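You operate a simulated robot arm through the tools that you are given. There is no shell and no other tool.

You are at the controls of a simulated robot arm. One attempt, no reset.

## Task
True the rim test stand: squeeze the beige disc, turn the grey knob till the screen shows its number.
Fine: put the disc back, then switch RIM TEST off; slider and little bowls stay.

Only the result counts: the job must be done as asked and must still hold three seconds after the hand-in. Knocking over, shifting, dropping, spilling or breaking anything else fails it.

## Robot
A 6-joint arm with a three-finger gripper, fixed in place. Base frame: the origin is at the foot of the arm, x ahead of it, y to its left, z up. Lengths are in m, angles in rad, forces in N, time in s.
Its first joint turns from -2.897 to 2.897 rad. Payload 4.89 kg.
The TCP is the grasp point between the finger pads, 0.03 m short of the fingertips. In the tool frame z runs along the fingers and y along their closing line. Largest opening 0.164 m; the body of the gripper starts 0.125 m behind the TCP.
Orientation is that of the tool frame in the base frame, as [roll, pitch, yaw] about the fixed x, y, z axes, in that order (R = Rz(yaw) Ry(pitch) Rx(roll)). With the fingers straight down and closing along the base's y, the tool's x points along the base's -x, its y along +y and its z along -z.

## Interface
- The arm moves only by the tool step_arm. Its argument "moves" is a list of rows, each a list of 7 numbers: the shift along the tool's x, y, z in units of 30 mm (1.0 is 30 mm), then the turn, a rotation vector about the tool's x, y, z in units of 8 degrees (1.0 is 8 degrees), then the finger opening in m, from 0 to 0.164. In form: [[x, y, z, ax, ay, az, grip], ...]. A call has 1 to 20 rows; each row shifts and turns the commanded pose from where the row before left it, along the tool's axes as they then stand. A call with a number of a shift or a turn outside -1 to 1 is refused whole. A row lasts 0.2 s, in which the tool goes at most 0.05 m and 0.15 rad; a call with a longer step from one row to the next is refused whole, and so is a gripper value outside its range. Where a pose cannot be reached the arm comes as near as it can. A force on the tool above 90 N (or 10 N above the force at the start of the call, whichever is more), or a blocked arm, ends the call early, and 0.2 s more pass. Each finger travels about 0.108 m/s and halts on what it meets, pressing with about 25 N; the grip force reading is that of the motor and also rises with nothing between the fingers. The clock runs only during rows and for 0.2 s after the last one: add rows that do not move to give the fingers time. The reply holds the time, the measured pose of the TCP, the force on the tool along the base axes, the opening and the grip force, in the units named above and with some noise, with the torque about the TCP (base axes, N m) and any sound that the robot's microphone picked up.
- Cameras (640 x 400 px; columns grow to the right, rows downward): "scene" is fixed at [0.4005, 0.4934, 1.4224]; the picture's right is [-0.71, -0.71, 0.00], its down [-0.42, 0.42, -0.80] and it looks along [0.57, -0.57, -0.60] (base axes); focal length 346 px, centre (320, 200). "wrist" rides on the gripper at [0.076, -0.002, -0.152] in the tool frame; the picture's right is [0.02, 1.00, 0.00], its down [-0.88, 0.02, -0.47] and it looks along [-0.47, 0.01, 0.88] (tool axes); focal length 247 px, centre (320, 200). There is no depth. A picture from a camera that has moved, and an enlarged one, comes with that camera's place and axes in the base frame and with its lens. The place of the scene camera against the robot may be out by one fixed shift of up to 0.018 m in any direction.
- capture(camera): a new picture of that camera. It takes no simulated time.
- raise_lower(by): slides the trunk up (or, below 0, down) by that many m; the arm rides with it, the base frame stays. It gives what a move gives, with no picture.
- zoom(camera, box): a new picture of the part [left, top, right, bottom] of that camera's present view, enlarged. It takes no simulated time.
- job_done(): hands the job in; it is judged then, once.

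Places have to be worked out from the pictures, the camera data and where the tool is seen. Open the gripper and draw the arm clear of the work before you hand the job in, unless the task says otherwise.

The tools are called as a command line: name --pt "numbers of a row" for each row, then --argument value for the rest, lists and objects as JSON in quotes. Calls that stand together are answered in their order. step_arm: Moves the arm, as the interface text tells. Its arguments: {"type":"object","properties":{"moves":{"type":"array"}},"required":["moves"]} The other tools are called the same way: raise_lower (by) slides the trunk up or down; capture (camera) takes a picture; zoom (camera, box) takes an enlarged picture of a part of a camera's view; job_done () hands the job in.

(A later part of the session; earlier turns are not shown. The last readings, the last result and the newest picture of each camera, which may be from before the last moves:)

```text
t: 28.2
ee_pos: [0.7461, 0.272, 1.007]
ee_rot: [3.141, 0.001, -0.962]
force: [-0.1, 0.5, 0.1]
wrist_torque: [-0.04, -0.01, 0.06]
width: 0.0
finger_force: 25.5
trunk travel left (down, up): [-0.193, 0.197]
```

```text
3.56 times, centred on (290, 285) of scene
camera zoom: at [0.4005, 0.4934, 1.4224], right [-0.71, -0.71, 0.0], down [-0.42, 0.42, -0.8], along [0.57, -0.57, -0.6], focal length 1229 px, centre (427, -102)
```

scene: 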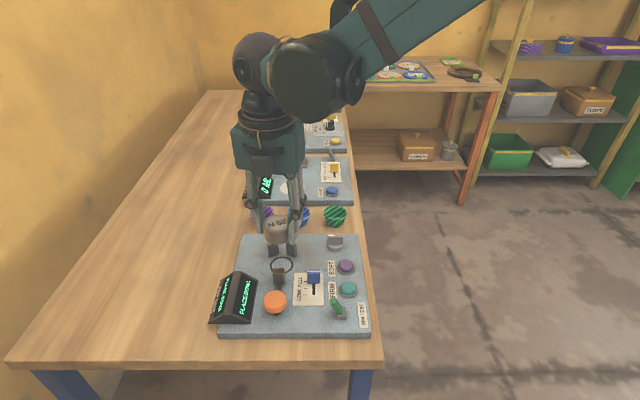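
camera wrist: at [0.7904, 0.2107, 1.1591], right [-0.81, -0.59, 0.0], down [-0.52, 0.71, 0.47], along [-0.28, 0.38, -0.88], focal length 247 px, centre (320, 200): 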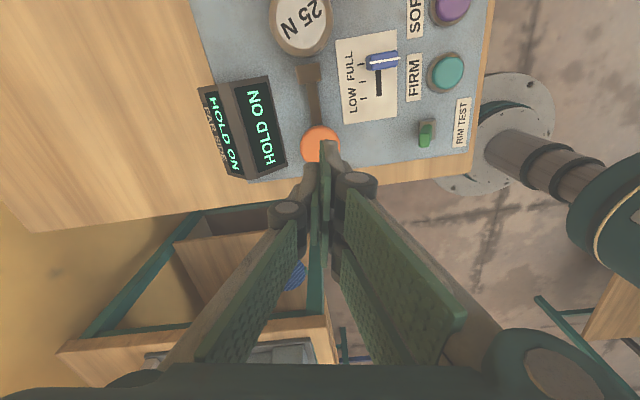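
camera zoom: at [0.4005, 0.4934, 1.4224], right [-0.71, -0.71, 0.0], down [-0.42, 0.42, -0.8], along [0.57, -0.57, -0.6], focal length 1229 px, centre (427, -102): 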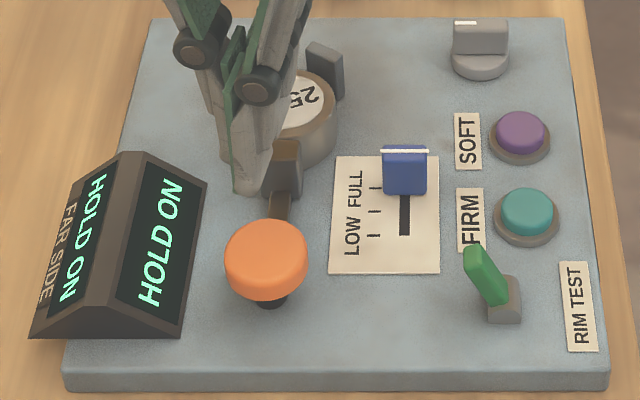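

The display still says "HOLD ON", so it likely wants the orange head pressed and held. I zoom in to see how the orange head is built.

zoom --camera "wrist" --box '[260, 40, 400, 170]'

zoom --camera "scene" --box '[250, 260, 310, 320]'

```text
3.08 times, centred on (330, 105) of wrist
camera zoom: at [0.7904, 0.2107, 1.1591], right [-0.81, -0.59, 0.0], down [-0.52, 0.71, 0.47], along [-0.28, 0.38, -0.88], focal length 760 px, centre (289, 492)
```

zoom: 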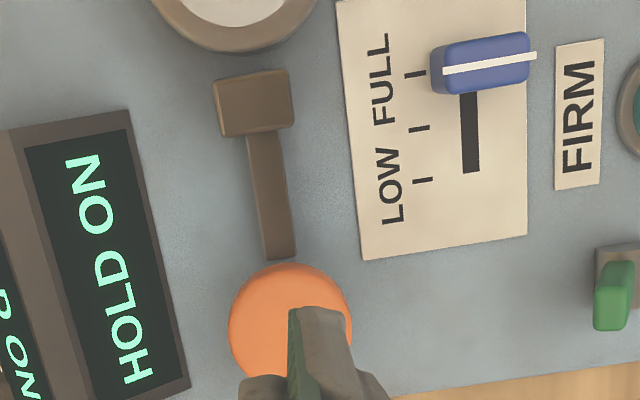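

```text
6.67 times, centred on (280, 290) of scene
camera zoom: at [0.4005, 0.4934, 1.4224], right [-0.71, -0.71, 0.0], down [-0.42, 0.42, -0.8], along [0.57, -0.57, -0.6], focal length 2304 px, centre (587, -400)
```

zoom: 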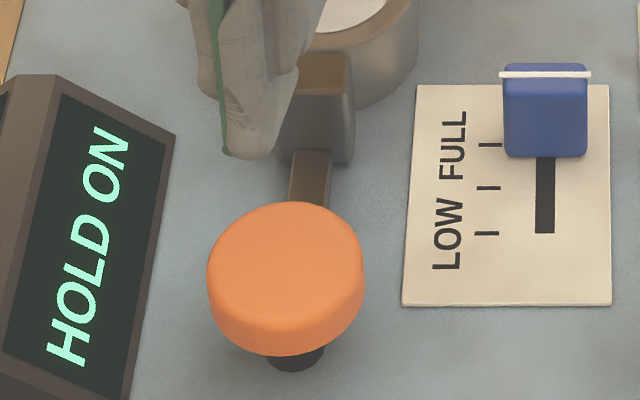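

The orange head is a mushroom cap on a short stem, its top at about z 0.894, and the TCP is right above its centre. I lower the closed fingers to about 2 cm over it.

step_arm --pt "0.05 0 0 0 0 0 0" --pt "0 0 0 0 0 0 0"

raise_lower --by -0.068

capture --camera "wrist"

zoom --camera "scene" --box '[220, 240, 320, 320]'

```text
t: 28.8
ee_pos: [0.7477, 0.2707, 1.0066]
ee_rot: [-3.141, 0.0, -0.962]
force: [-0.4, -0.9, 0.4]
wrist_torque: [0.02, 0.01, -0.01]
width: 0.0
finger_force: 25.2
trunk travel left (down, up): [-0.193, 0.197]
```

```text
t: 29.9
ee_pos: [0.7473, 0.271, 0.9383]
ee_rot: [3.141, -0.001, -0.961]
force: [-0.1, -0.6, -0.2]
wrist_torque: [-0.02, 0.02, -0.01]
width: 0.0
finger_force: 24.5
trunk travel left (down, up): [-0.125, 0.265]
```

```text
taken
camera wrist: at [0.7918, 0.2089, 1.0912], right [-0.81, -0.59, 0.0], down [-0.52, 0.71, 0.47], along [-0.28, 0.38, -0.88], focal length 247 px, centre (320, 200)
```

wrist: 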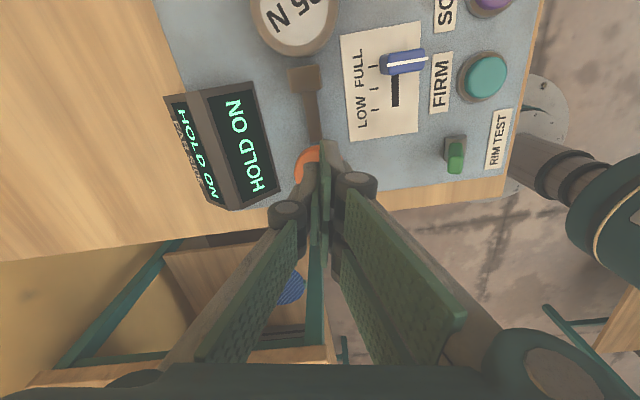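

```text
5.00 times, centred on (270, 280) of scene
camera zoom: at [0.4005, 0.4934, 1.4224], right [-0.71, -0.71, 0.0], down [-0.42, 0.42, -0.8], along [0.57, -0.57, -0.6], focal length 1728 px, centre (570, -200)
```

zoom: 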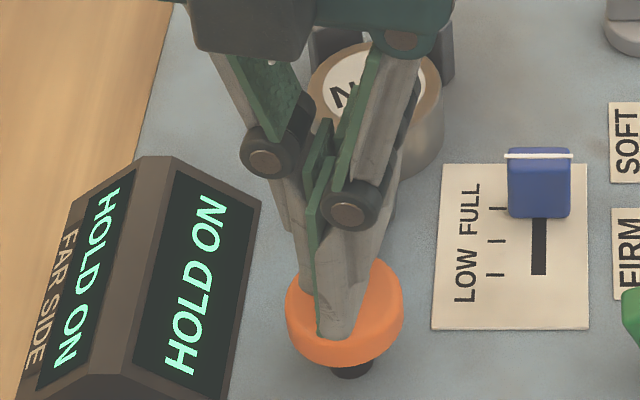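

The closed fingertips hover about 1.4 cm above the cap and are centred on it. I lower in small steps to feel the contact.

step_arm --pt "0 0 0.1 0 0 0 0" --pt "0 0 0.1 0 0 0 0" --pt "0 0 0.1 0 0 0 0" --pt "0 0 0 0 0 0 0"

step_arm --pt "0 0 0.06 0 0 0 0" --pt "0 0 0 0 0 0 0"

step_arm --pt "0 0 0.06 0 0 0 0" --pt "0 0 0 0 0 0 0"

```text
t: 30.9
ee_pos: [0.7474, 0.2703, 0.9303]
ee_rot: [3.141, 0.001, -0.962]
force: [0.2, -0.2, -0.6]
wrist_torque: [-0.02, 0.02, -0.01]
width: 0.0
finger_force: 25.4
trunk travel left (down, up): [-0.125, 0.265]
```

```text
t: 31.4
ee_pos: [0.7469, 0.2708, 0.9275]
ee_rot: [-3.14, 0.0, -0.962]
force: [-0.7, 0.4, 1.0]
wrist_torque: [0.0, 0.02, 0.0]
width: 0.0057
finger_force: 44.9
trunk travel left (down, up): [-0.125, 0.265]
```

```text
t: 32.0
ee_pos: [0.7477, 0.2707, 0.9258]
ee_rot: [3.14, 0.0, -0.96]
force: [-0.1, -0.9, 0.8]
wrist_torque: [0.01, 0.03, 0.01]
width: 0.0058
finger_force: 45.1
trunk travel left (down, up): [-0.125, 0.265]
```

The opening reading jumped to 0.0057 with a higher finger force, so something is touching at the tips. I look at it before going on.

zoom --camera "scene" --box '[220, 240, 320, 320]'

zoom --camera "wrist" --box '[240, 80, 400, 220]'

```text
5.00 times, centred on (270, 280) of scene
camera zoom: at [0.4005, 0.4934, 1.4224], right [-0.71, -0.71, 0.0], down [-0.42, 0.42, -0.8], along [0.57, -0.57, -0.6], focal length 1728 px, centre (570, -200)
```

zoom: 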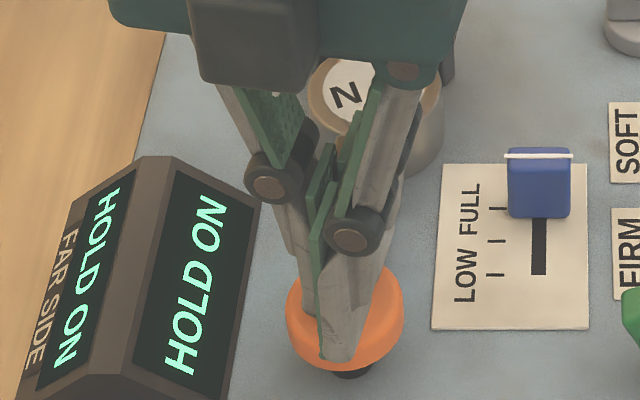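

```text
2.86 times, centred on (320, 150) of wrist
camera zoom: at [0.7916, 0.2091, 1.0784], right [-0.81, -0.59, 0.0], down [-0.52, 0.71, 0.47], along [-0.28, 0.38, -0.88], focal length 706 px, centre (320, 343)
```

zoom: 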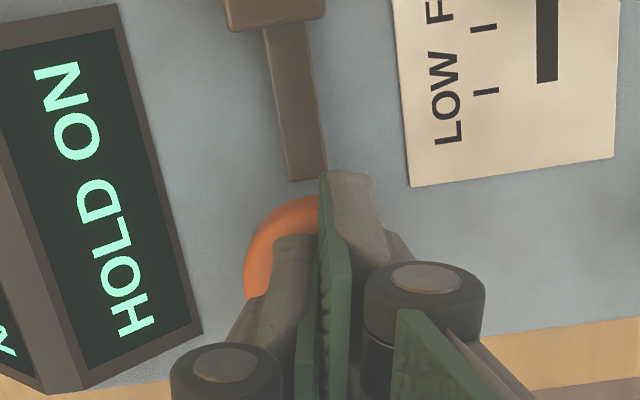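

The tips are just touching the cap, with hardly any vertical force yet. I press further, 2 mm at a time.

step_arm --pt "0 0 0.06 0 0 0 0" --pt "0 0 0 0 0 0 0"

step_arm --pt "0 0 0.06 0 0 0 0" --pt "0 0 0 0 0 0 0"

zoom --camera "scene" --box '[220, 240, 320, 320]'

```text
t: 32.6
ee_pos: [0.7479, 0.2716, 0.9246]
ee_rot: [-3.142, 0.0, -0.962]
force: [-0.7, -0.4, 2.0]
wrist_torque: [-0.03, 0.05, 0.0]
width: 0.0063
finger_force: 44.9
trunk travel left (down, up): [-0.125, 0.265]
```

```text
t: 33.2
ee_pos: [0.7481, 0.2709, 0.9222]
ee_rot: [-3.141, 0.0, -0.962]
force: [-0.8, -0.9, 2.4]
wrist_torque: [0.0, -0.02, 0.01]
width: 0.0062
finger_force: 44.2
trunk travel left (down, up): [-0.125, 0.265]
```

```text
5.00 times, centred on (270, 280) of scene
camera zoom: at [0.4005, 0.4934, 1.4224], right [-0.71, -0.71, 0.0], down [-0.42, 0.42, -0.8], along [0.57, -0.57, -0.6], focal length 1728 px, centre (570, -200)
```

zoom: 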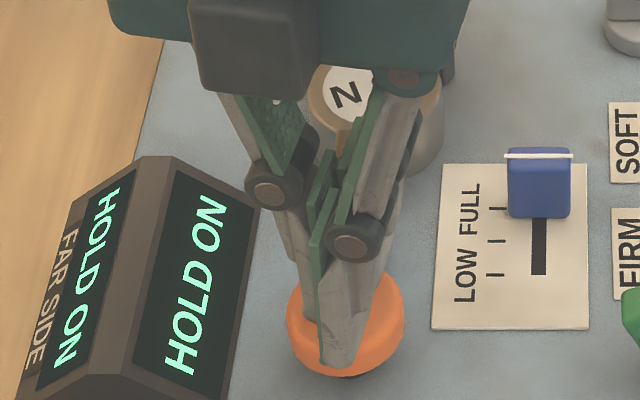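

The cap is sinking under a light spring force of about 2.5 N, so it is a push button. I keep pressing down.

step_arm --pt "0 0 0.08 0 0 0 0" --pt "0 0 0 0 0 0 0"

step_arm --pt "0 0 0.08 0 0 0 0" --pt "0 0 0 0 0 0 0"

zoom --camera "scene" --box '[200, 230, 380, 340]'

```text
t: 33.9
ee_pos: [0.748, 0.2699, 0.9212]
ee_rot: [-3.141, -0.001, -0.962]
force: [0.6, 1.9, 3.8]
wrist_torque: [0.01, -0.02, -0.01]
width: 0.0061
finger_force: 45.1
trunk travel left (down, up): [-0.125, 0.265]
```

```text
t: 34.5
ee_pos: [0.7483, 0.2705, 0.9178]
ee_rot: [3.14, 0.001, -0.962]
force: [0.0, 1.1, 3.0]
wrist_torque: [0.04, 0.01, 0.02]
width: 0.0056
finger_force: 45.4
trunk travel left (down, up): [-0.125, 0.265]
heard: click
```

```text
3.56 times, centred on (290, 285) of scene
camera zoom: at [0.4005, 0.4934, 1.4224], right [-0.71, -0.71, 0.0], down [-0.42, 0.42, -0.8], along [0.57, -0.57, -0.6], focal length 1229 px, centre (427, -102)
```

zoom: 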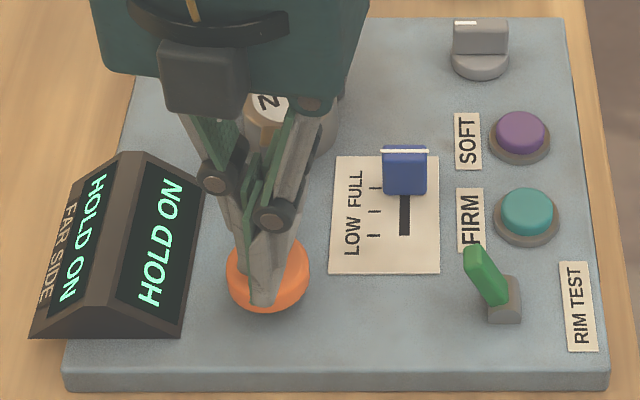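

A click was heard at TCP z ≈ 0.918. I hold the button there for a second and check the screen and pusher.

step_arm --pt "0 0 0 0 0 0 0" --pt "0 0 0 0 0 0 0" --pt "0 0 0 0 0 0 0" --pt "0 0 0 0 0 0 0" --pt "0 0 0 0 0 0 0"

zoom --camera "scene" --box '[200, 230, 380, 340]'

capture --camera "wrist"

```text
t: 35.6
ee_pos: [0.7471, 0.2698, 0.9168]
ee_rot: [-3.141, 0.0, -0.962]
force: [-0.2, 0.7, 3.4]
wrist_torque: [-0.02, 0.03, 0.05]
width: 0.0059
finger_force: 44.8
trunk travel left (down, up): [-0.125, 0.265]
```

```text
3.56 times, centred on (290, 285) of scene
camera zoom: at [0.4005, 0.4934, 1.4224], right [-0.71, -0.71, 0.0], down [-0.42, 0.42, -0.8], along [0.57, -0.57, -0.6], focal length 1229 px, centre (427, -102)
```

zoom: 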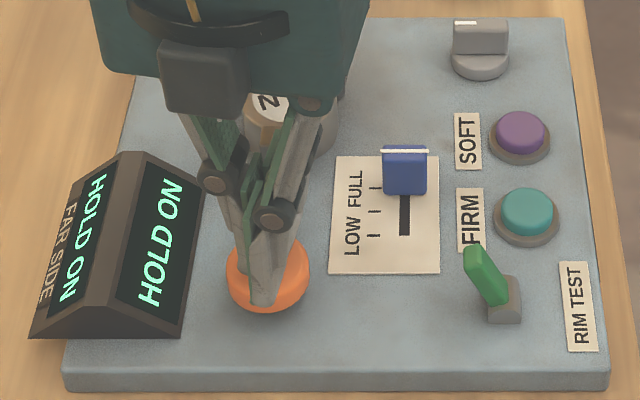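

```text
taken
camera wrist: at [0.7917, 0.2089, 1.0703], right [-0.81, -0.59, 0.0], down [-0.52, 0.71, 0.47], along [-0.28, 0.38, -0.88], focal length 247 px, centre (320, 200)
```

wrist: 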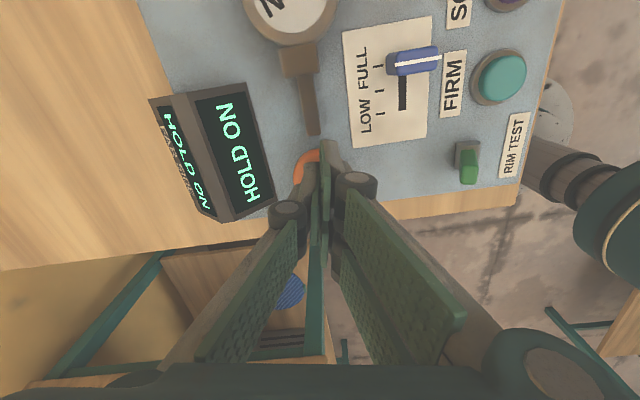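

The pusher has moved up against the disc, so "HOLD ON" means keep holding. I keep the button pressed a few more seconds.

step_arm --pt "0 0 0 0 0 0 0" --pt "0 0 0 0 0 0 0" --pt "0 0 0 0 0 0 0" --pt "0 0 0 0 0 0 0" --pt "0 0 0 0 0 0 0" --pt "0 0 0 0 0 0 0" --pt "0 0 0 0 0 0 0" --pt "0 0 0 0 0 0 0" --pt "0 0 0 0 0 0 0" --pt "0 0 0 0 0 0 0"

capture --camera "wrist"

zoom --camera "wrist" --box '[180, 0, 380, 160]'

```text
t: 37.9
ee_pos: [0.7469, 0.2712, 0.9185]
ee_rot: [3.141, -0.001, -0.961]
force: [-0.9, -0.7, 3.0]
wrist_torque: [-0.05, 0.01, 0.03]
width: 0.0063
finger_force: 45.0
trunk travel left (down, up): [-0.125, 0.265]
```

```text
taken
camera wrist: at [0.7917, 0.2089, 1.0703], right [-0.81, -0.59, 0.0], down [-0.52, 0.71, 0.47], along [-0.28, 0.38, -0.88], focal length 247 px, centre (320, 200)
```

wrist: 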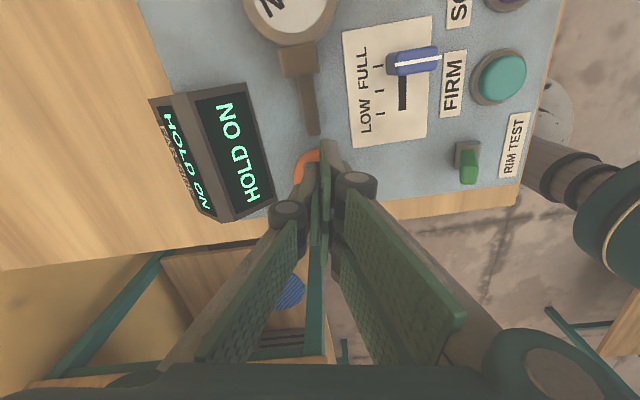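

```text
2.50 times, centred on (280, 80) of wrist
camera zoom: at [0.7917, 0.2089, 1.0703], right [-0.81, -0.59, 0.0], down [-0.52, 0.71, 0.47], along [-0.28, 0.38, -0.88], focal length 617 px, centre (420, 500)
```

zoom: 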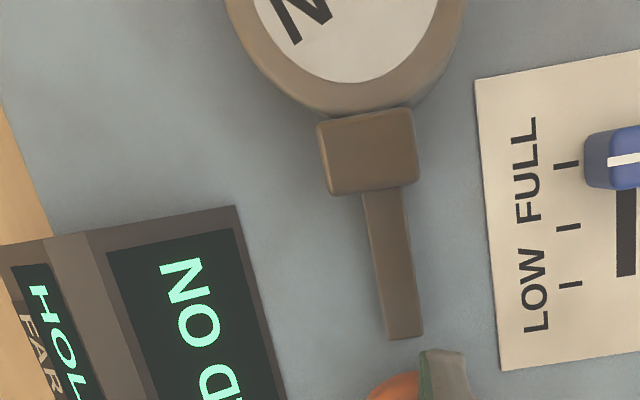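

The pusher touches the disc but the screen has not changed, so the press may need to go deeper. I press on in 2 mm steps while watching force and screen.

step_arm --pt "0 0 0.06 0 0 0 0" --pt "0 0 0 0 0 0 0"

step_arm --pt "0 0 0.05 0 0 0 0" --pt "0 0 0 0 0 0 0"

zoom --camera "wrist" --box '[140, 0, 380, 230]'

```text
t: 38.5
ee_pos: [0.7472, 0.27, 0.9166]
ee_rot: [-3.141, 0.002, -0.961]
force: [-2.0, 1.2, 3.4]
wrist_torque: [0.06, 0.05, 0.0]
width: 0.0059
finger_force: 45.1
trunk travel left (down, up): [-0.125, 0.265]
```

```text
t: 39.0
ee_pos: [0.747, 0.2699, 0.9143]
ee_rot: [-3.14, 0.001, -0.963]
force: [1.2, 2.3, 4.0]
wrist_torque: [0.07, -0.02, -0.04]
width: 0.0058
finger_force: 44.6
trunk travel left (down, up): [-0.125, 0.265]
```

```text
1.74 times, centred on (260, 115) of wrist
camera zoom: at [0.7917, 0.2089, 1.0667], right [-0.81, -0.59, 0.0], down [-0.52, 0.71, 0.47], along [-0.28, 0.38, -0.88], focal length 430 px, centre (424, 348)
```

zoom: 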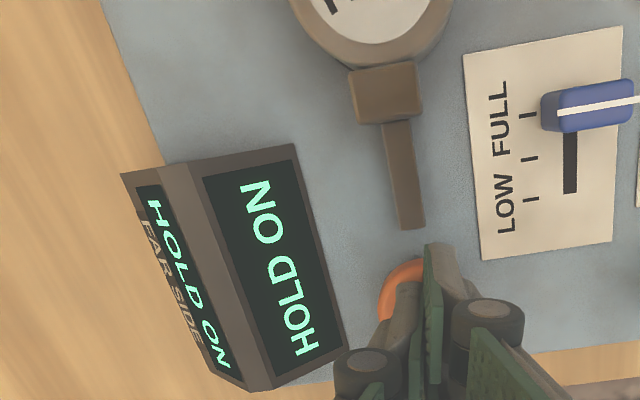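

Still "HOLD ON" at 4 N with no hard stop yet. I press further.

step_arm --pt "0 0 0.05 0 0 0 0" --pt "0 0 0 0 0 0 0"

step_arm --pt "0 0 0.05 0 0 0 0" --pt "0 0 0 0 0 0 0"

zoom --camera "wrist" --box '[140, 0, 380, 230]'

zoom --camera "scene" --box '[200, 230, 380, 340]'

```text
t: 39.6
ee_pos: [0.7485, 0.2706, 0.9138]
ee_rot: [3.141, 0.0, -0.962]
force: [-0.2, 2.8, 4.0]
wrist_torque: [0.09, -0.02, 0.0]
width: 0.0059
finger_force: 44.6
trunk travel left (down, up): [-0.125, 0.265]
```

```text
t: 40.2
ee_pos: [0.7481, 0.2703, 0.9117]
ee_rot: [-3.141, -0.001, -0.962]
force: [0.1, 2.6, 7.3]
wrist_torque: [0.08, -0.01, 0.02]
width: 0.0059
finger_force: 45.3
trunk travel left (down, up): [-0.125, 0.265]
```

```text
1.74 times, centred on (260, 115) of wrist
camera zoom: at [0.7917, 0.2086, 1.0637], right [-0.81, -0.59, 0.0], down [-0.52, 0.71, 0.47], along [-0.28, 0.38, -0.88], focal length 430 px, centre (424, 348)
```

zoom: 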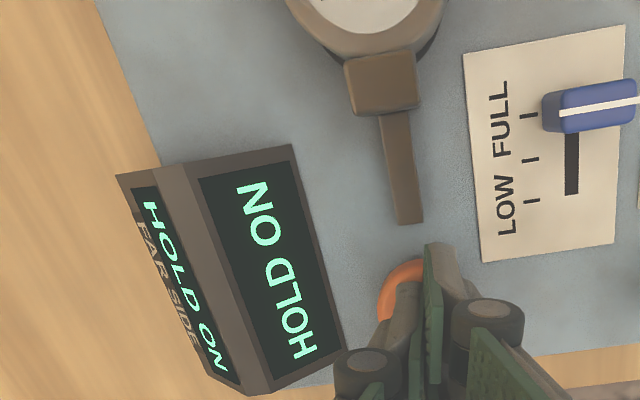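

```text
3.56 times, centred on (290, 285) of scene
camera zoom: at [0.4005, 0.4934, 1.4224], right [-0.71, -0.71, 0.0], down [-0.42, 0.42, -0.8], along [0.57, -0.57, -0.6], focal length 1229 px, centre (427, -102)
```

zoom: 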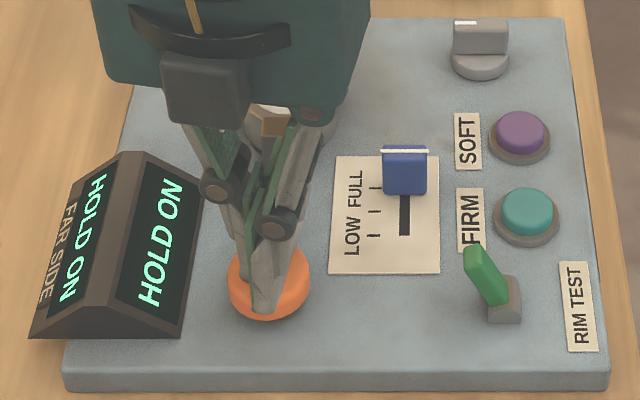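

The pusher follows the button and is now sliding the disc towards the stops (7 N). I keep pressing in small steps.

step_arm --pt "0 0 0.05 0 0 0 0" --pt "0 0 0 0 0 0 0"

step_arm --pt "0 0 0.05 0 0 0 0" --pt "0 0 0 0 0 0 0"

zoom --camera "wrist" --box '[140, 0, 380, 230]'

zoom --camera "scene" --box '[200, 230, 380, 340]'

```text
t: 40.9
ee_pos: [0.7485, 0.2705, 0.9115]
ee_rot: [-3.141, 0.001, -0.961]
force: [4.4, 3.1, 25.1]
wrist_torque: [0.08, -0.07, 0.01]
width: 0.006
finger_force: 45.1
trunk travel left (down, up): [-0.125, 0.265]
```

```text
t: 41.5
ee_pos: [0.7469, 0.271, 0.911]
ee_rot: [-3.14, 0.0, -0.963]
force: [18.8, 6.6, 60.9]
wrist_torque: [0.22, -0.38, -0.04]
width: 0.006
finger_force: 45.3
trunk travel left (down, up): [-0.125, 0.265]
```

```text
1.74 times, centred on (260, 115) of wrist
camera zoom: at [0.7912, 0.2084, 1.0627], right [-0.81, -0.59, 0.0], down [-0.52, 0.71, 0.47], along [-0.28, 0.38, -0.88], focal length 430 px, centre (424, 348)
```

zoom: 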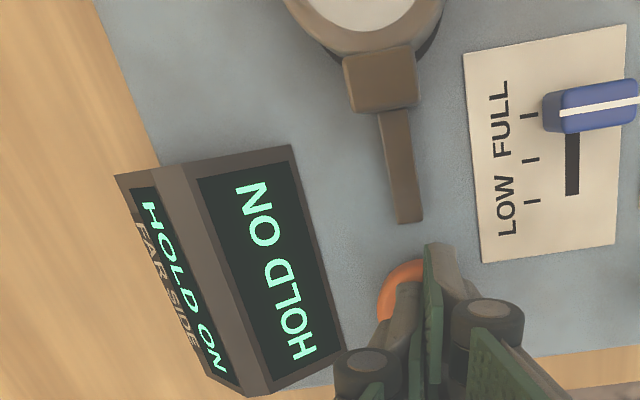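

```text
3.56 times, centred on (290, 285) of scene
camera zoom: at [0.4005, 0.4934, 1.4224], right [-0.71, -0.71, 0.0], down [-0.42, 0.42, -0.8], along [0.57, -0.57, -0.6], focal length 1229 px, centre (427, -102)
```

zoom: 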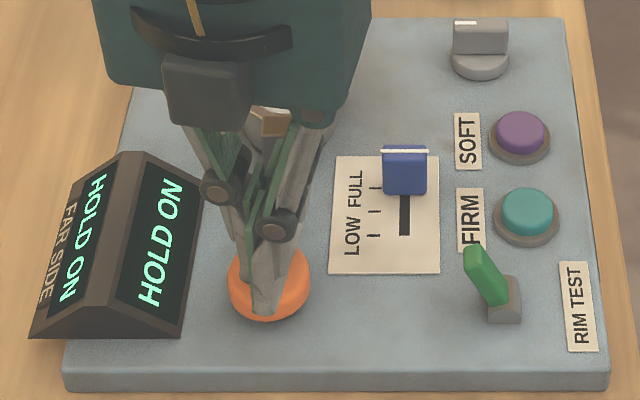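

The button has bottomed out (61 N), with the disc pressed by the pusher. I back off about 1 mm to lower the force and hold for several seconds.

step_arm --pt "0 0 -0.05 0 0 0 0" --pt "0 0 0 0 0 0 0" --pt "0 0 0 0 0 0 0" --pt "0 0 0 0 0 0 0" --pt "0 0 0 0 0 0 0" --pt "0 0 0 0 0 0 0" --pt "0 0 0 0 0 0 0" --pt "0 0 0 0 0 0 0" --pt "0 0 0 0 0 0 0" --pt "0 0 0 0 0 0 0"

zoom --camera "scene" --box '[200, 230, 380, 340]'

capture --camera "wrist"

```text
t: 43.6
ee_pos: [0.7467, 0.2702, 0.9111]
ee_rot: [3.14, -0.001, -0.961]
force: [7.2, -0.8, 31.3]
wrist_torque: [-0.01, -0.18, 0.04]
width: 0.0062
finger_force: 44.8
trunk travel left (down, up): [-0.125, 0.265]
```

```text
3.56 times, centred on (290, 285) of scene
camera zoom: at [0.4005, 0.4934, 1.4224], right [-0.71, -0.71, 0.0], down [-0.42, 0.42, -0.8], along [0.57, -0.57, -0.6], focal length 1229 px, centre (427, -102)
```

zoom: 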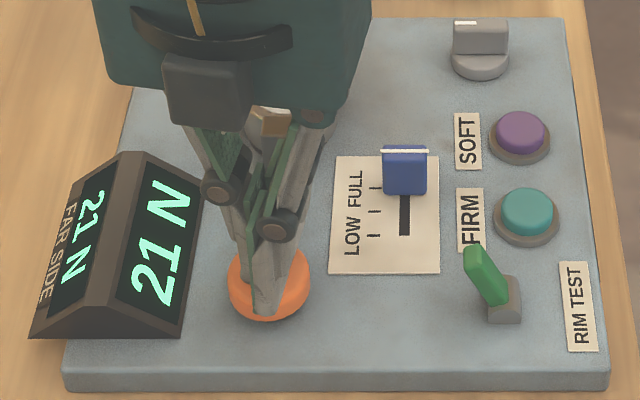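

```text
taken
camera wrist: at [0.791, 0.2084, 1.0629], right [-0.81, -0.59, 0.0], down [-0.52, 0.71, 0.47], along [-0.28, 0.38, -0.88], focal length 247 px, centre (320, 200)
```

wrist: 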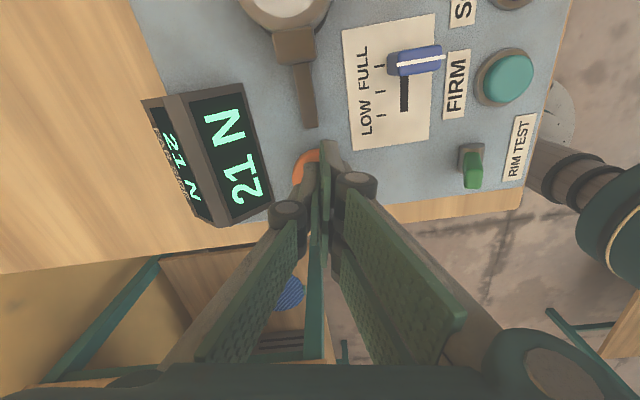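

The screen now reads "21 N" against the disc's 25 N. I release the button gently and see whether the reading stays.

step_arm --pt "0 0 -0.1 0 0 0 0" --pt "0 0 -0.2 0 0 0 0" --pt "0 0 -0.3 0 0 0 0" --pt "0 0 -0.3 0 0 0 0" --pt "0 0 -0.5 0 0 0 0" --pt "0 0 0 0 0 0 0"

zoom --camera "scene" --box '[200, 230, 380, 340]'

capture --camera "wrist"

```text
t: 45.0
ee_pos: [0.7467, 0.271, 0.9519]
ee_rot: [3.141, 0.0, -0.963]
force: [0.6, -0.1, -0.5]
wrist_torque: [-0.02, 0.0, 0.02]
width: 0.0
finger_force: 45.2
trunk travel left (down, up): [-0.125, 0.265]
```

```text
3.56 times, centred on (290, 285) of scene
camera zoom: at [0.4005, 0.4934, 1.4224], right [-0.71, -0.71, 0.0], down [-0.42, 0.42, -0.8], along [0.57, -0.57, -0.6], focal length 1229 px, centre (427, -102)
```

zoom: 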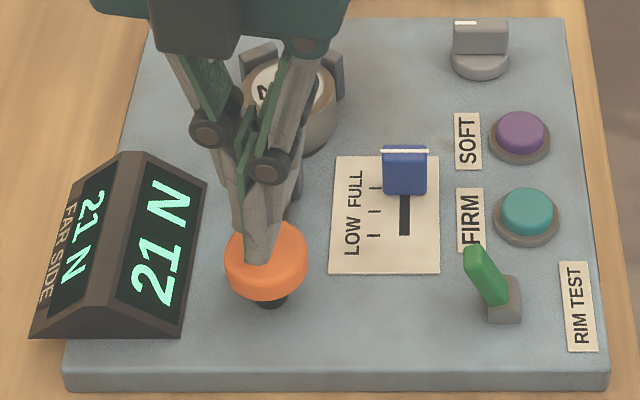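

```text
taken
camera wrist: at [0.7917, 0.2089, 1.1046], right [-0.81, -0.59, 0.0], down [-0.52, 0.71, 0.47], along [-0.28, 0.38, -0.88], focal length 247 px, centre (320, 200)
```

wrist: 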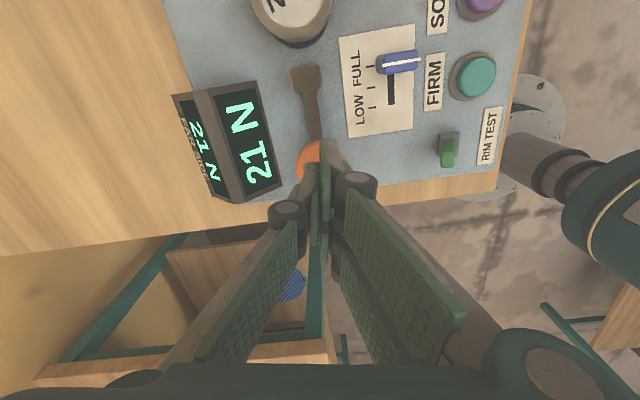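

The reading stays latched at 21 N after release. Next is the grey knob at about p 0.514, q 0.599, which has a fin some 12 mm thick lying across the bench. I rise, move above it, turn the hand so it closes along the bench and open to 0.06.

step_arm --pt "0 0 -0.8 0 0 0 0" --pt "0 0 -0.8 0 0 0 0.02" --pt "0.817 0.368 0 0 0 0 0.04" --pt "0.817 0.368 0 0 0 0 0.06" --pt "0.817 0.368 0 0 0 0 0.06" --pt "0.817 0.368 0 0 0 0 0.06" --pt "0.817 0.368 0 0 0 0 0.06" --pt "0.817 0.368 0 0 0 0 0.06" --pt "0.817 0.368 0 0 0 0 0.06" --pt "0.817 0.368 0 0 0 0 0.06" --pt "0 0 0 0 0 1 0.06" --pt "0 0 0 0 0 1 0.06" --pt "0 0 0 0 0 1 0.06" --pt "0 0 0 0 0 1 0.06" --pt "0 0 0 0 0 1 0.06" --pt "0 0 0 0 0 1 0.06" --pt "0 0 0 0 0 1 0.06" --pt "0 0 0 0 0 1 0.06" --pt "0 0 0 0 0 1 0.06" --pt "0 0 0 0 0 1 0.06"

capture --camera "wrist"

capture --camera "scene"

```text
t: 49.2
ee_pos: [0.788, 0.0595, 0.9999]
ee_rot: [-3.141, -0.001, -2.358]
force: [0.6, -1.2, 0.5]
wrist_torque: [0.03, 0.01, 0.01]
width: 0.0602
finger_force: 0.1
trunk travel left (down, up): [-0.125, 0.265]
```

```text
taken
camera wrist: at [0.7336, 0.0046, 1.1522], right [-0.72, 0.69, 0.0], down [0.61, 0.63, 0.47], along [0.33, 0.34, -0.88], focal length 247 px, centre (320, 200)
```

wrist: 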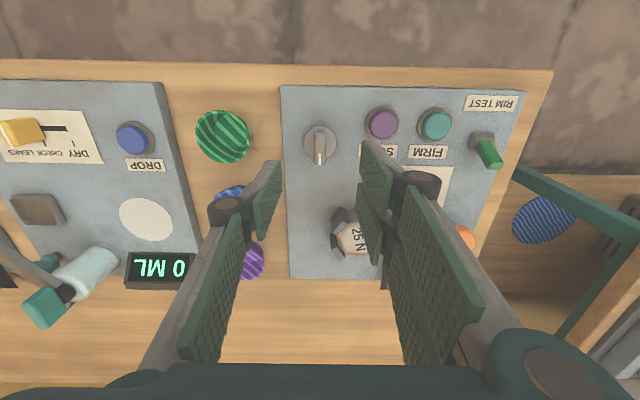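

```text
taken
```

scene: 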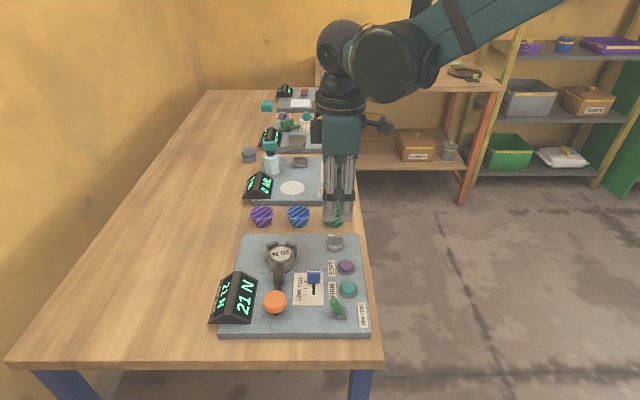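

Screen still shows 21 N. I zoom in on the knob to place the fingers exactly over its fin.

zoom --camera "wrist" --box '[270, 100, 370, 180]'

zoom --camera "scene" --box '[310, 220, 370, 260]'

```text
5.00 times, centred on (320, 140) of wrist
camera zoom: at [0.7336, 0.0046, 1.1522], right [-0.72, 0.69, 0.0], down [0.61, 0.63, 0.47], along [0.33, 0.34, -0.88], focal length 1235 px, centre (320, 500)
```

zoom: 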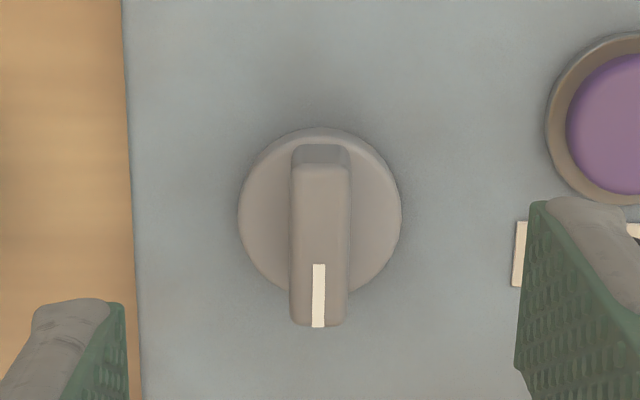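

```text
10.00 times, centred on (340, 240) of scene
camera zoom: at [0.4005, 0.4934, 1.4224], right [-0.71, -0.71, 0.0], down [-0.42, 0.42, -0.8], along [0.57, -0.57, -0.6], focal length 3456 px, centre (120, -200)
```

zoom: 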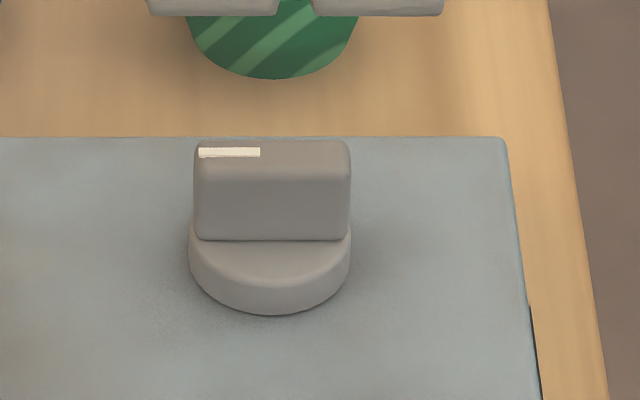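

The TCP is exactly above the knob axis, and the fin (13 × 35 mm) has its top at about 0.895 and its foot at about 0.870. I lower the hand so that the tips stop some 6 mm above the knob's foot.

raise_lower --by -0.08

capture --camera "wrist"

zoom --camera "scene" --box '[290, 200, 380, 270]'

```text
t: 50.4
ee_pos: [0.7877, 0.0595, 0.9197]
ee_rot: [-3.142, -0.001, -2.358]
force: [-0.1, 0.6, -0.7]
wrist_torque: [0.01, 0.02, -0.01]
width: 0.0603
finger_force: 0.0
trunk travel left (down, up): [-0.045, 0.345]
```

```text
taken
camera wrist: at [0.7337, 0.0045, 1.0723], right [-0.72, 0.69, 0.0], down [0.61, 0.64, 0.47], along [0.33, 0.34, -0.88], focal length 247 px, centre (320, 200)
```

wrist: 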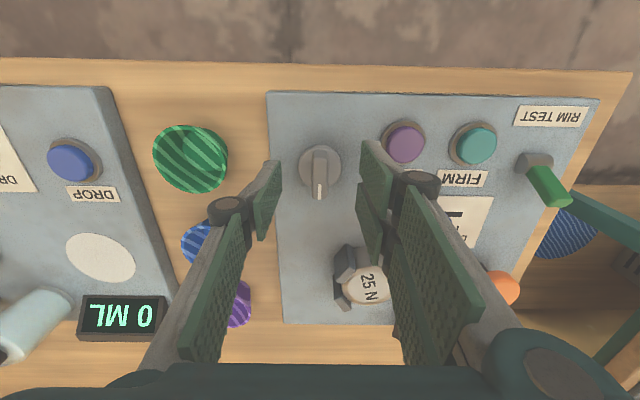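

```text
5.71 times, centred on (335, 235) of scene
camera zoom: at [0.4005, 0.4934, 1.4224], right [-0.71, -0.71, 0.0], down [-0.42, 0.42, -0.8], along [0.57, -0.57, -0.6], focal length 1975 px, centre (234, 0)
```

zoom: 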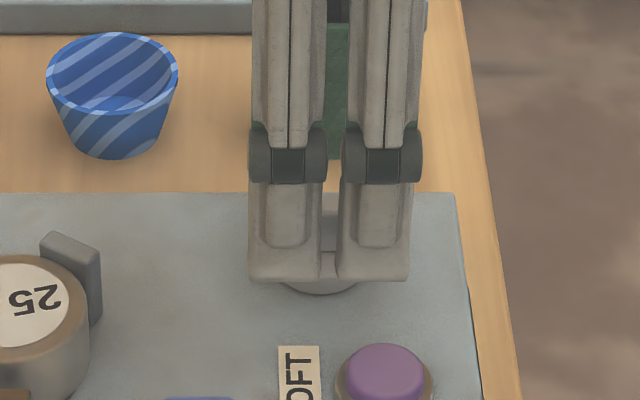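

Alignment is good; the fin lies between the fingers. I lower another 13 mm and close on the fin.

raise_lower --by -0.013

step_arm --pt "0 0 0 0 0 0 0.045" --pt "0 0 0 0 0 0 0.03" --pt "0 0 0 0 0 0 0.02" --pt "0 0 0 0 0 0 0.01" --pt "0 0 0 0 0 0 0.005" --pt "0 0 0 0 0 0 0.005"

zoom --camera "scene" --box '[200, 200, 380, 340]'

zoom --camera "wrist" --box '[260, 120, 380, 220]'

```text
t: 51.0
ee_pos: [0.7886, 0.0594, 0.9077]
ee_rot: [-3.141, -0.001, -2.358]
force: [0.1, 0.0, 0.5]
wrist_torque: [-0.02, -0.02, -0.03]
width: 0.0598
finger_force: 0.1
trunk travel left (down, up): [-0.032, 0.358]
```

```text
t: 52.4
ee_pos: [0.7864, 0.0609, 0.9067]
ee_rot: [-3.142, -0.002, -2.358]
force: [1.3, -1.0, 0.4]
wrist_torque: [0.01, -0.11, -0.01]
width: 0.0129
finger_force: 45.0
trunk travel left (down, up): [-0.032, 0.358]
```

```text
2.86 times, centred on (290, 270) of scene
camera zoom: at [0.4005, 0.4934, 1.4224], right [-0.71, -0.71, 0.0], down [-0.42, 0.42, -0.8], along [0.57, -0.57, -0.6], focal length 987 px, centre (406, 0)
```

zoom: 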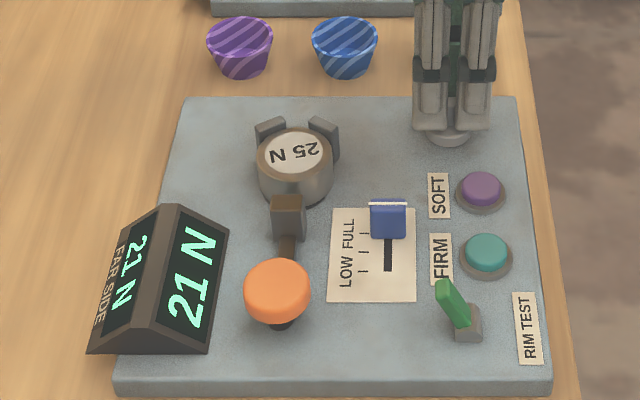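

```text
4.00 times, centred on (320, 170) of wrist
camera zoom: at [0.7337, 0.0045, 1.0592], right [-0.72, 0.69, 0.0], down [0.61, 0.64, 0.47], along [0.33, 0.34, -0.88], focal length 988 px, centre (320, 320)
```

zoom: 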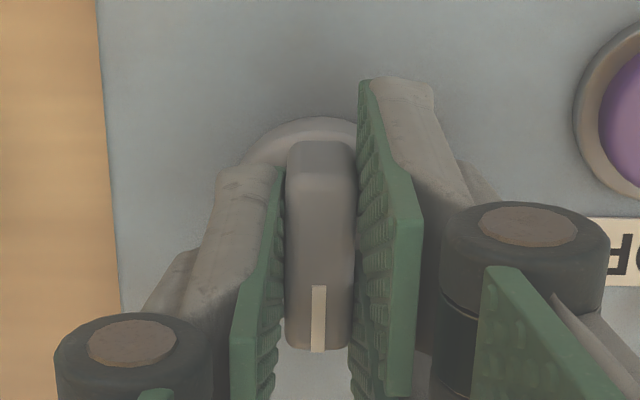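

The fin is gripped (12.9 mm). I turn the knob 8° clockwise as a first test and read the screen.

step_arm --pt "0 0 0 0 0 0.5 0.005" --pt "0 0 0 0 0 0.5 0.005" --pt "0 0 0 0 0 0 0.005" --pt "0 0 0 0 0 0 0.005"

zoom --camera "scene" --box '[200, 200, 380, 340]'

zoom --camera "wrist" --box '[260, 120, 380, 220]'

```text
t: 53.4
ee_pos: [0.7869, 0.0601, 0.9075]
ee_rot: [-3.141, -0.002, -2.497]
force: [0.7, 0.1, 2.9]
wrist_torque: [0.06, -0.06, -0.01]
width: 0.0126
finger_force: 45.2
trunk travel left (down, up): [-0.032, 0.358]
```

```text
2.86 times, centred on (290, 270) of scene
camera zoom: at [0.4005, 0.4934, 1.4224], right [-0.71, -0.71, 0.0], down [-0.42, 0.42, -0.8], along [0.57, -0.57, -0.6], focal length 987 px, centre (406, 0)
```

zoom: 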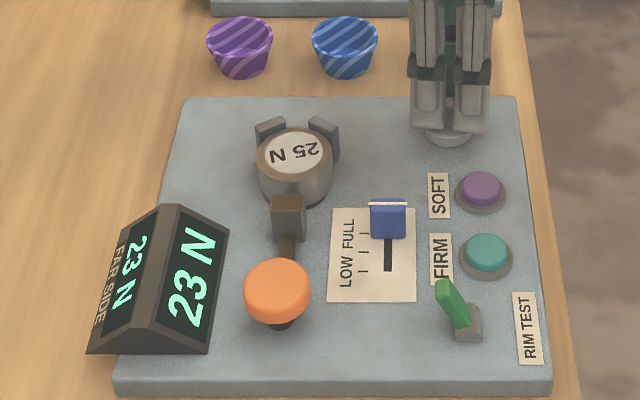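

```text
4.00 times, centred on (320, 170) of wrist
camera zoom: at [0.7265, 0.0125, 1.0592], right [-0.62, 0.79, 0.0], down [0.69, 0.54, 0.47], along [0.37, 0.29, -0.88], focal length 988 px, centre (320, 320)
```

zoom: 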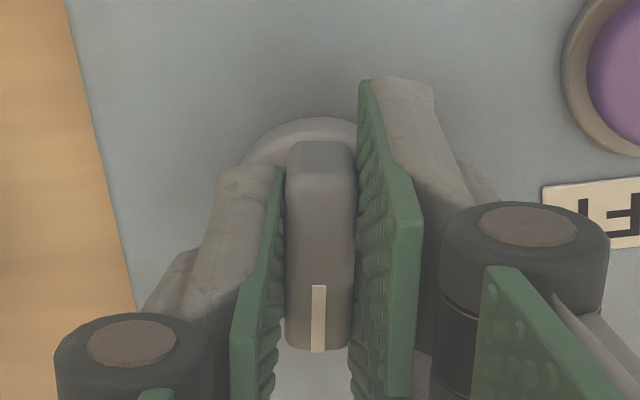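

The reading is live: 8° clockwise raised it from 21 to 23. I continue in small steps of 3° to find where 25 begins.

step_arm --pt "0 0 0 0 0 0.375 0.005" --pt "0 0 0 0 0 0 0.005" --pt "0 0 0 0 0 0 0.005"

zoom --camera "scene" --box '[200, 260, 280, 330]'

step_arm --pt "0 0 0 0 0 0.25 0.005" --pt "0 0 0 0 0 0 0.005" --pt "0 0 0 0 0 0 0.005"

zoom --camera "scene" --box '[200, 260, 280, 330]'

```text
t: 54.2
ee_pos: [0.7885, 0.0595, 0.907]
ee_rot: [-3.141, 0.0, -2.549]
force: [4.8, 3.4, 7.5]
wrist_torque: [-0.02, 0.02, -0.01]
width: 0.0129
finger_force: 44.9
trunk travel left (down, up): [-0.032, 0.358]
```

```text
5.71 times, centred on (240, 295) of scene
camera zoom: at [0.4005, 0.4934, 1.4224], right [-0.71, -0.71, 0.0], down [-0.42, 0.42, -0.8], along [0.57, -0.57, -0.6], focal length 1975 px, centre (777, -343)
```

zoom: 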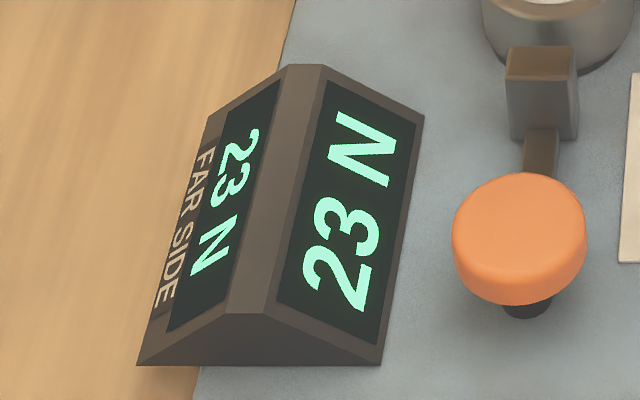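

```text
t: 55.0
ee_pos: [0.7869, 0.0604, 0.9074]
ee_rot: [3.14, 0.001, -2.585]
force: [7.4, 4.2, 11.5]
wrist_torque: [0.11, -0.27, 0.0]
width: 0.0127
finger_force: 44.2
trunk travel left (down, up): [-0.032, 0.358]
```

```text
5.71 times, centred on (240, 295) of scene
camera zoom: at [0.4005, 0.4934, 1.4224], right [-0.71, -0.71, 0.0], down [-0.42, 0.42, -0.8], along [0.57, -0.57, -0.6], focal length 1975 px, centre (777, -343)
```

zoom: 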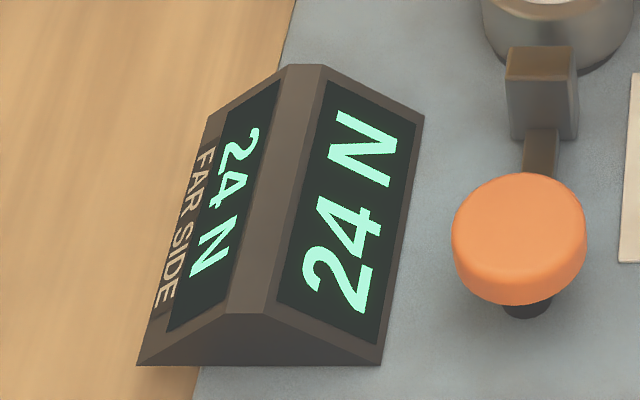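

24 appears at 13°. I continue in 2° steps to find the 25 band.

step_arm --pt "0 0 0 0 0 0.25 0.005" --pt "0 0 0 0 0 0 0.005" --pt "0 0 0 0 0 0 0.005"

zoom --camera "scene" --box '[200, 260, 280, 330]'

step_arm --pt "0 0 0 0 0 0.25 0.005" --pt "0 0 0 0 0 0 0.005" --pt "0 0 0 0 0 0 0.005"

zoom --camera "scene" --box '[200, 260, 280, 330]'

```text
t: 55.8
ee_pos: [0.7861, 0.06, 0.9078]
ee_rot: [3.141, 0.0, -2.621]
force: [7.8, 5.4, 13.9]
wrist_torque: [0.17, -0.26, 0.0]
width: 0.013
finger_force: 45.6
trunk travel left (down, up): [-0.032, 0.358]
```

```text
5.71 times, centred on (240, 295) of scene
camera zoom: at [0.4005, 0.4934, 1.4224], right [-0.71, -0.71, 0.0], down [-0.42, 0.42, -0.8], along [0.57, -0.57, -0.6], focal length 1975 px, centre (777, -343)
```

zoom: 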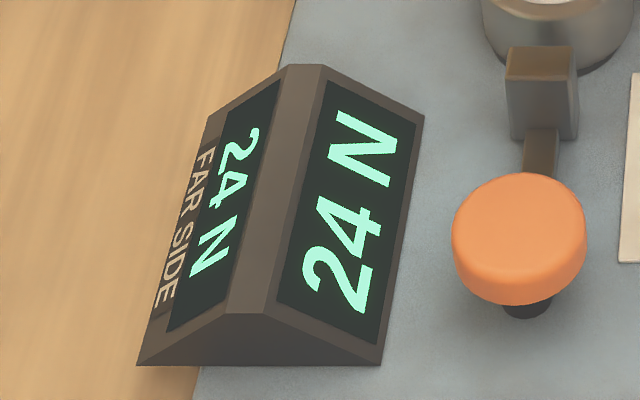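

```text
t: 56.6
ee_pos: [0.7864, 0.0595, 0.9071]
ee_rot: [-3.14, 0.0, -2.655]
force: [4.4, 4.0, 9.4]
wrist_torque: [0.24, -0.37, -0.03]
width: 0.0128
finger_force: 45.1
trunk travel left (down, up): [-0.032, 0.358]
```

```text
5.71 times, centred on (240, 295) of scene
camera zoom: at [0.4005, 0.4934, 1.4224], right [-0.71, -0.71, 0.0], down [-0.42, 0.42, -0.8], along [0.57, -0.57, -0.6], focal length 1975 px, centre (777, -343)
```

zoom: 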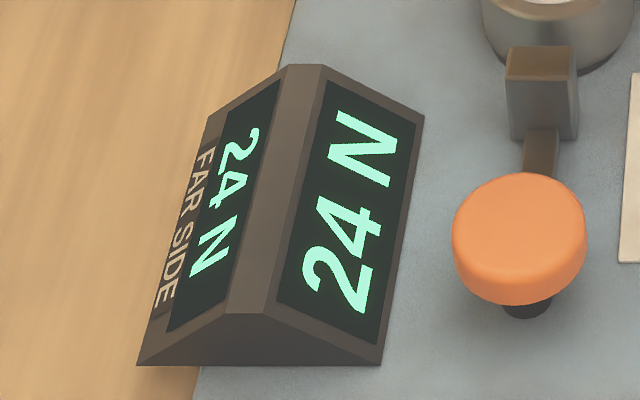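

Still 24 at 17° of turn. I go on in 2° steps.

step_arm --pt "0 0 0 0 0 0.25 0.005" --pt "0 0 0 0 0 0 0.005" --pt "0 0 0 0 0 0 0.005"

zoom --camera "scene" --box '[200, 260, 280, 330]'

step_arm --pt "0 0 0 0 0 0.25 0.005" --pt "0 0 0 0 0 0 0.005" --pt "0 0 0 0 0 0 0.005"

zoom --camera "scene" --box '[200, 260, 280, 330]'

```text
t: 57.4
ee_pos: [0.7864, 0.061, 0.907]
ee_rot: [3.141, -0.001, -2.69]
force: [3.5, 2.7, 6.2]
wrist_torque: [0.05, 0.0, -0.02]
width: 0.0125
finger_force: 45.3
trunk travel left (down, up): [-0.032, 0.358]
```

```text
5.71 times, centred on (240, 295) of scene
camera zoom: at [0.4005, 0.4934, 1.4224], right [-0.71, -0.71, 0.0], down [-0.42, 0.42, -0.8], along [0.57, -0.57, -0.6], focal length 1975 px, centre (777, -343)
```

zoom: 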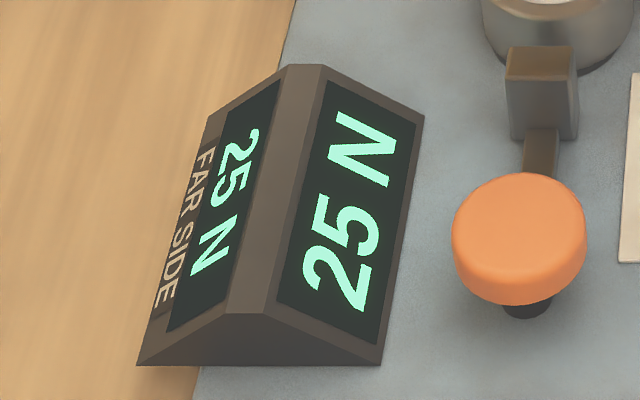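

```text
t: 58.2
ee_pos: [0.7879, 0.0596, 0.908]
ee_rot: [-3.14, 0.0, -2.726]
force: [0.7, 1.3, 5.1]
wrist_torque: [0.07, -0.03, -0.03]
width: 0.0129
finger_force: 44.8
trunk travel left (down, up): [-0.032, 0.358]
```

```text
5.71 times, centred on (240, 295) of scene
camera zoom: at [0.4005, 0.4934, 1.4224], right [-0.71, -0.71, 0.0], down [-0.42, 0.42, -0.8], along [0.57, -0.57, -0.6], focal length 1975 px, centre (777, -343)
```

zoom: 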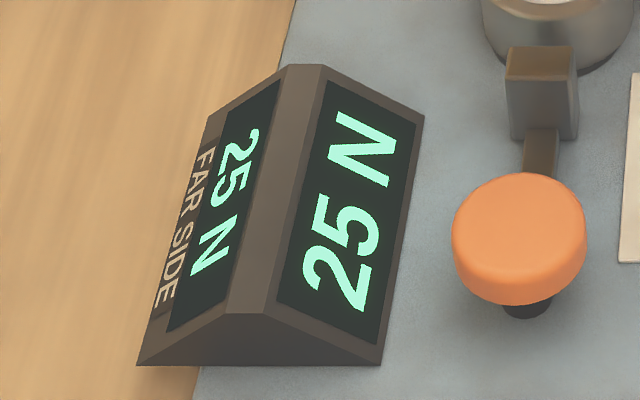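

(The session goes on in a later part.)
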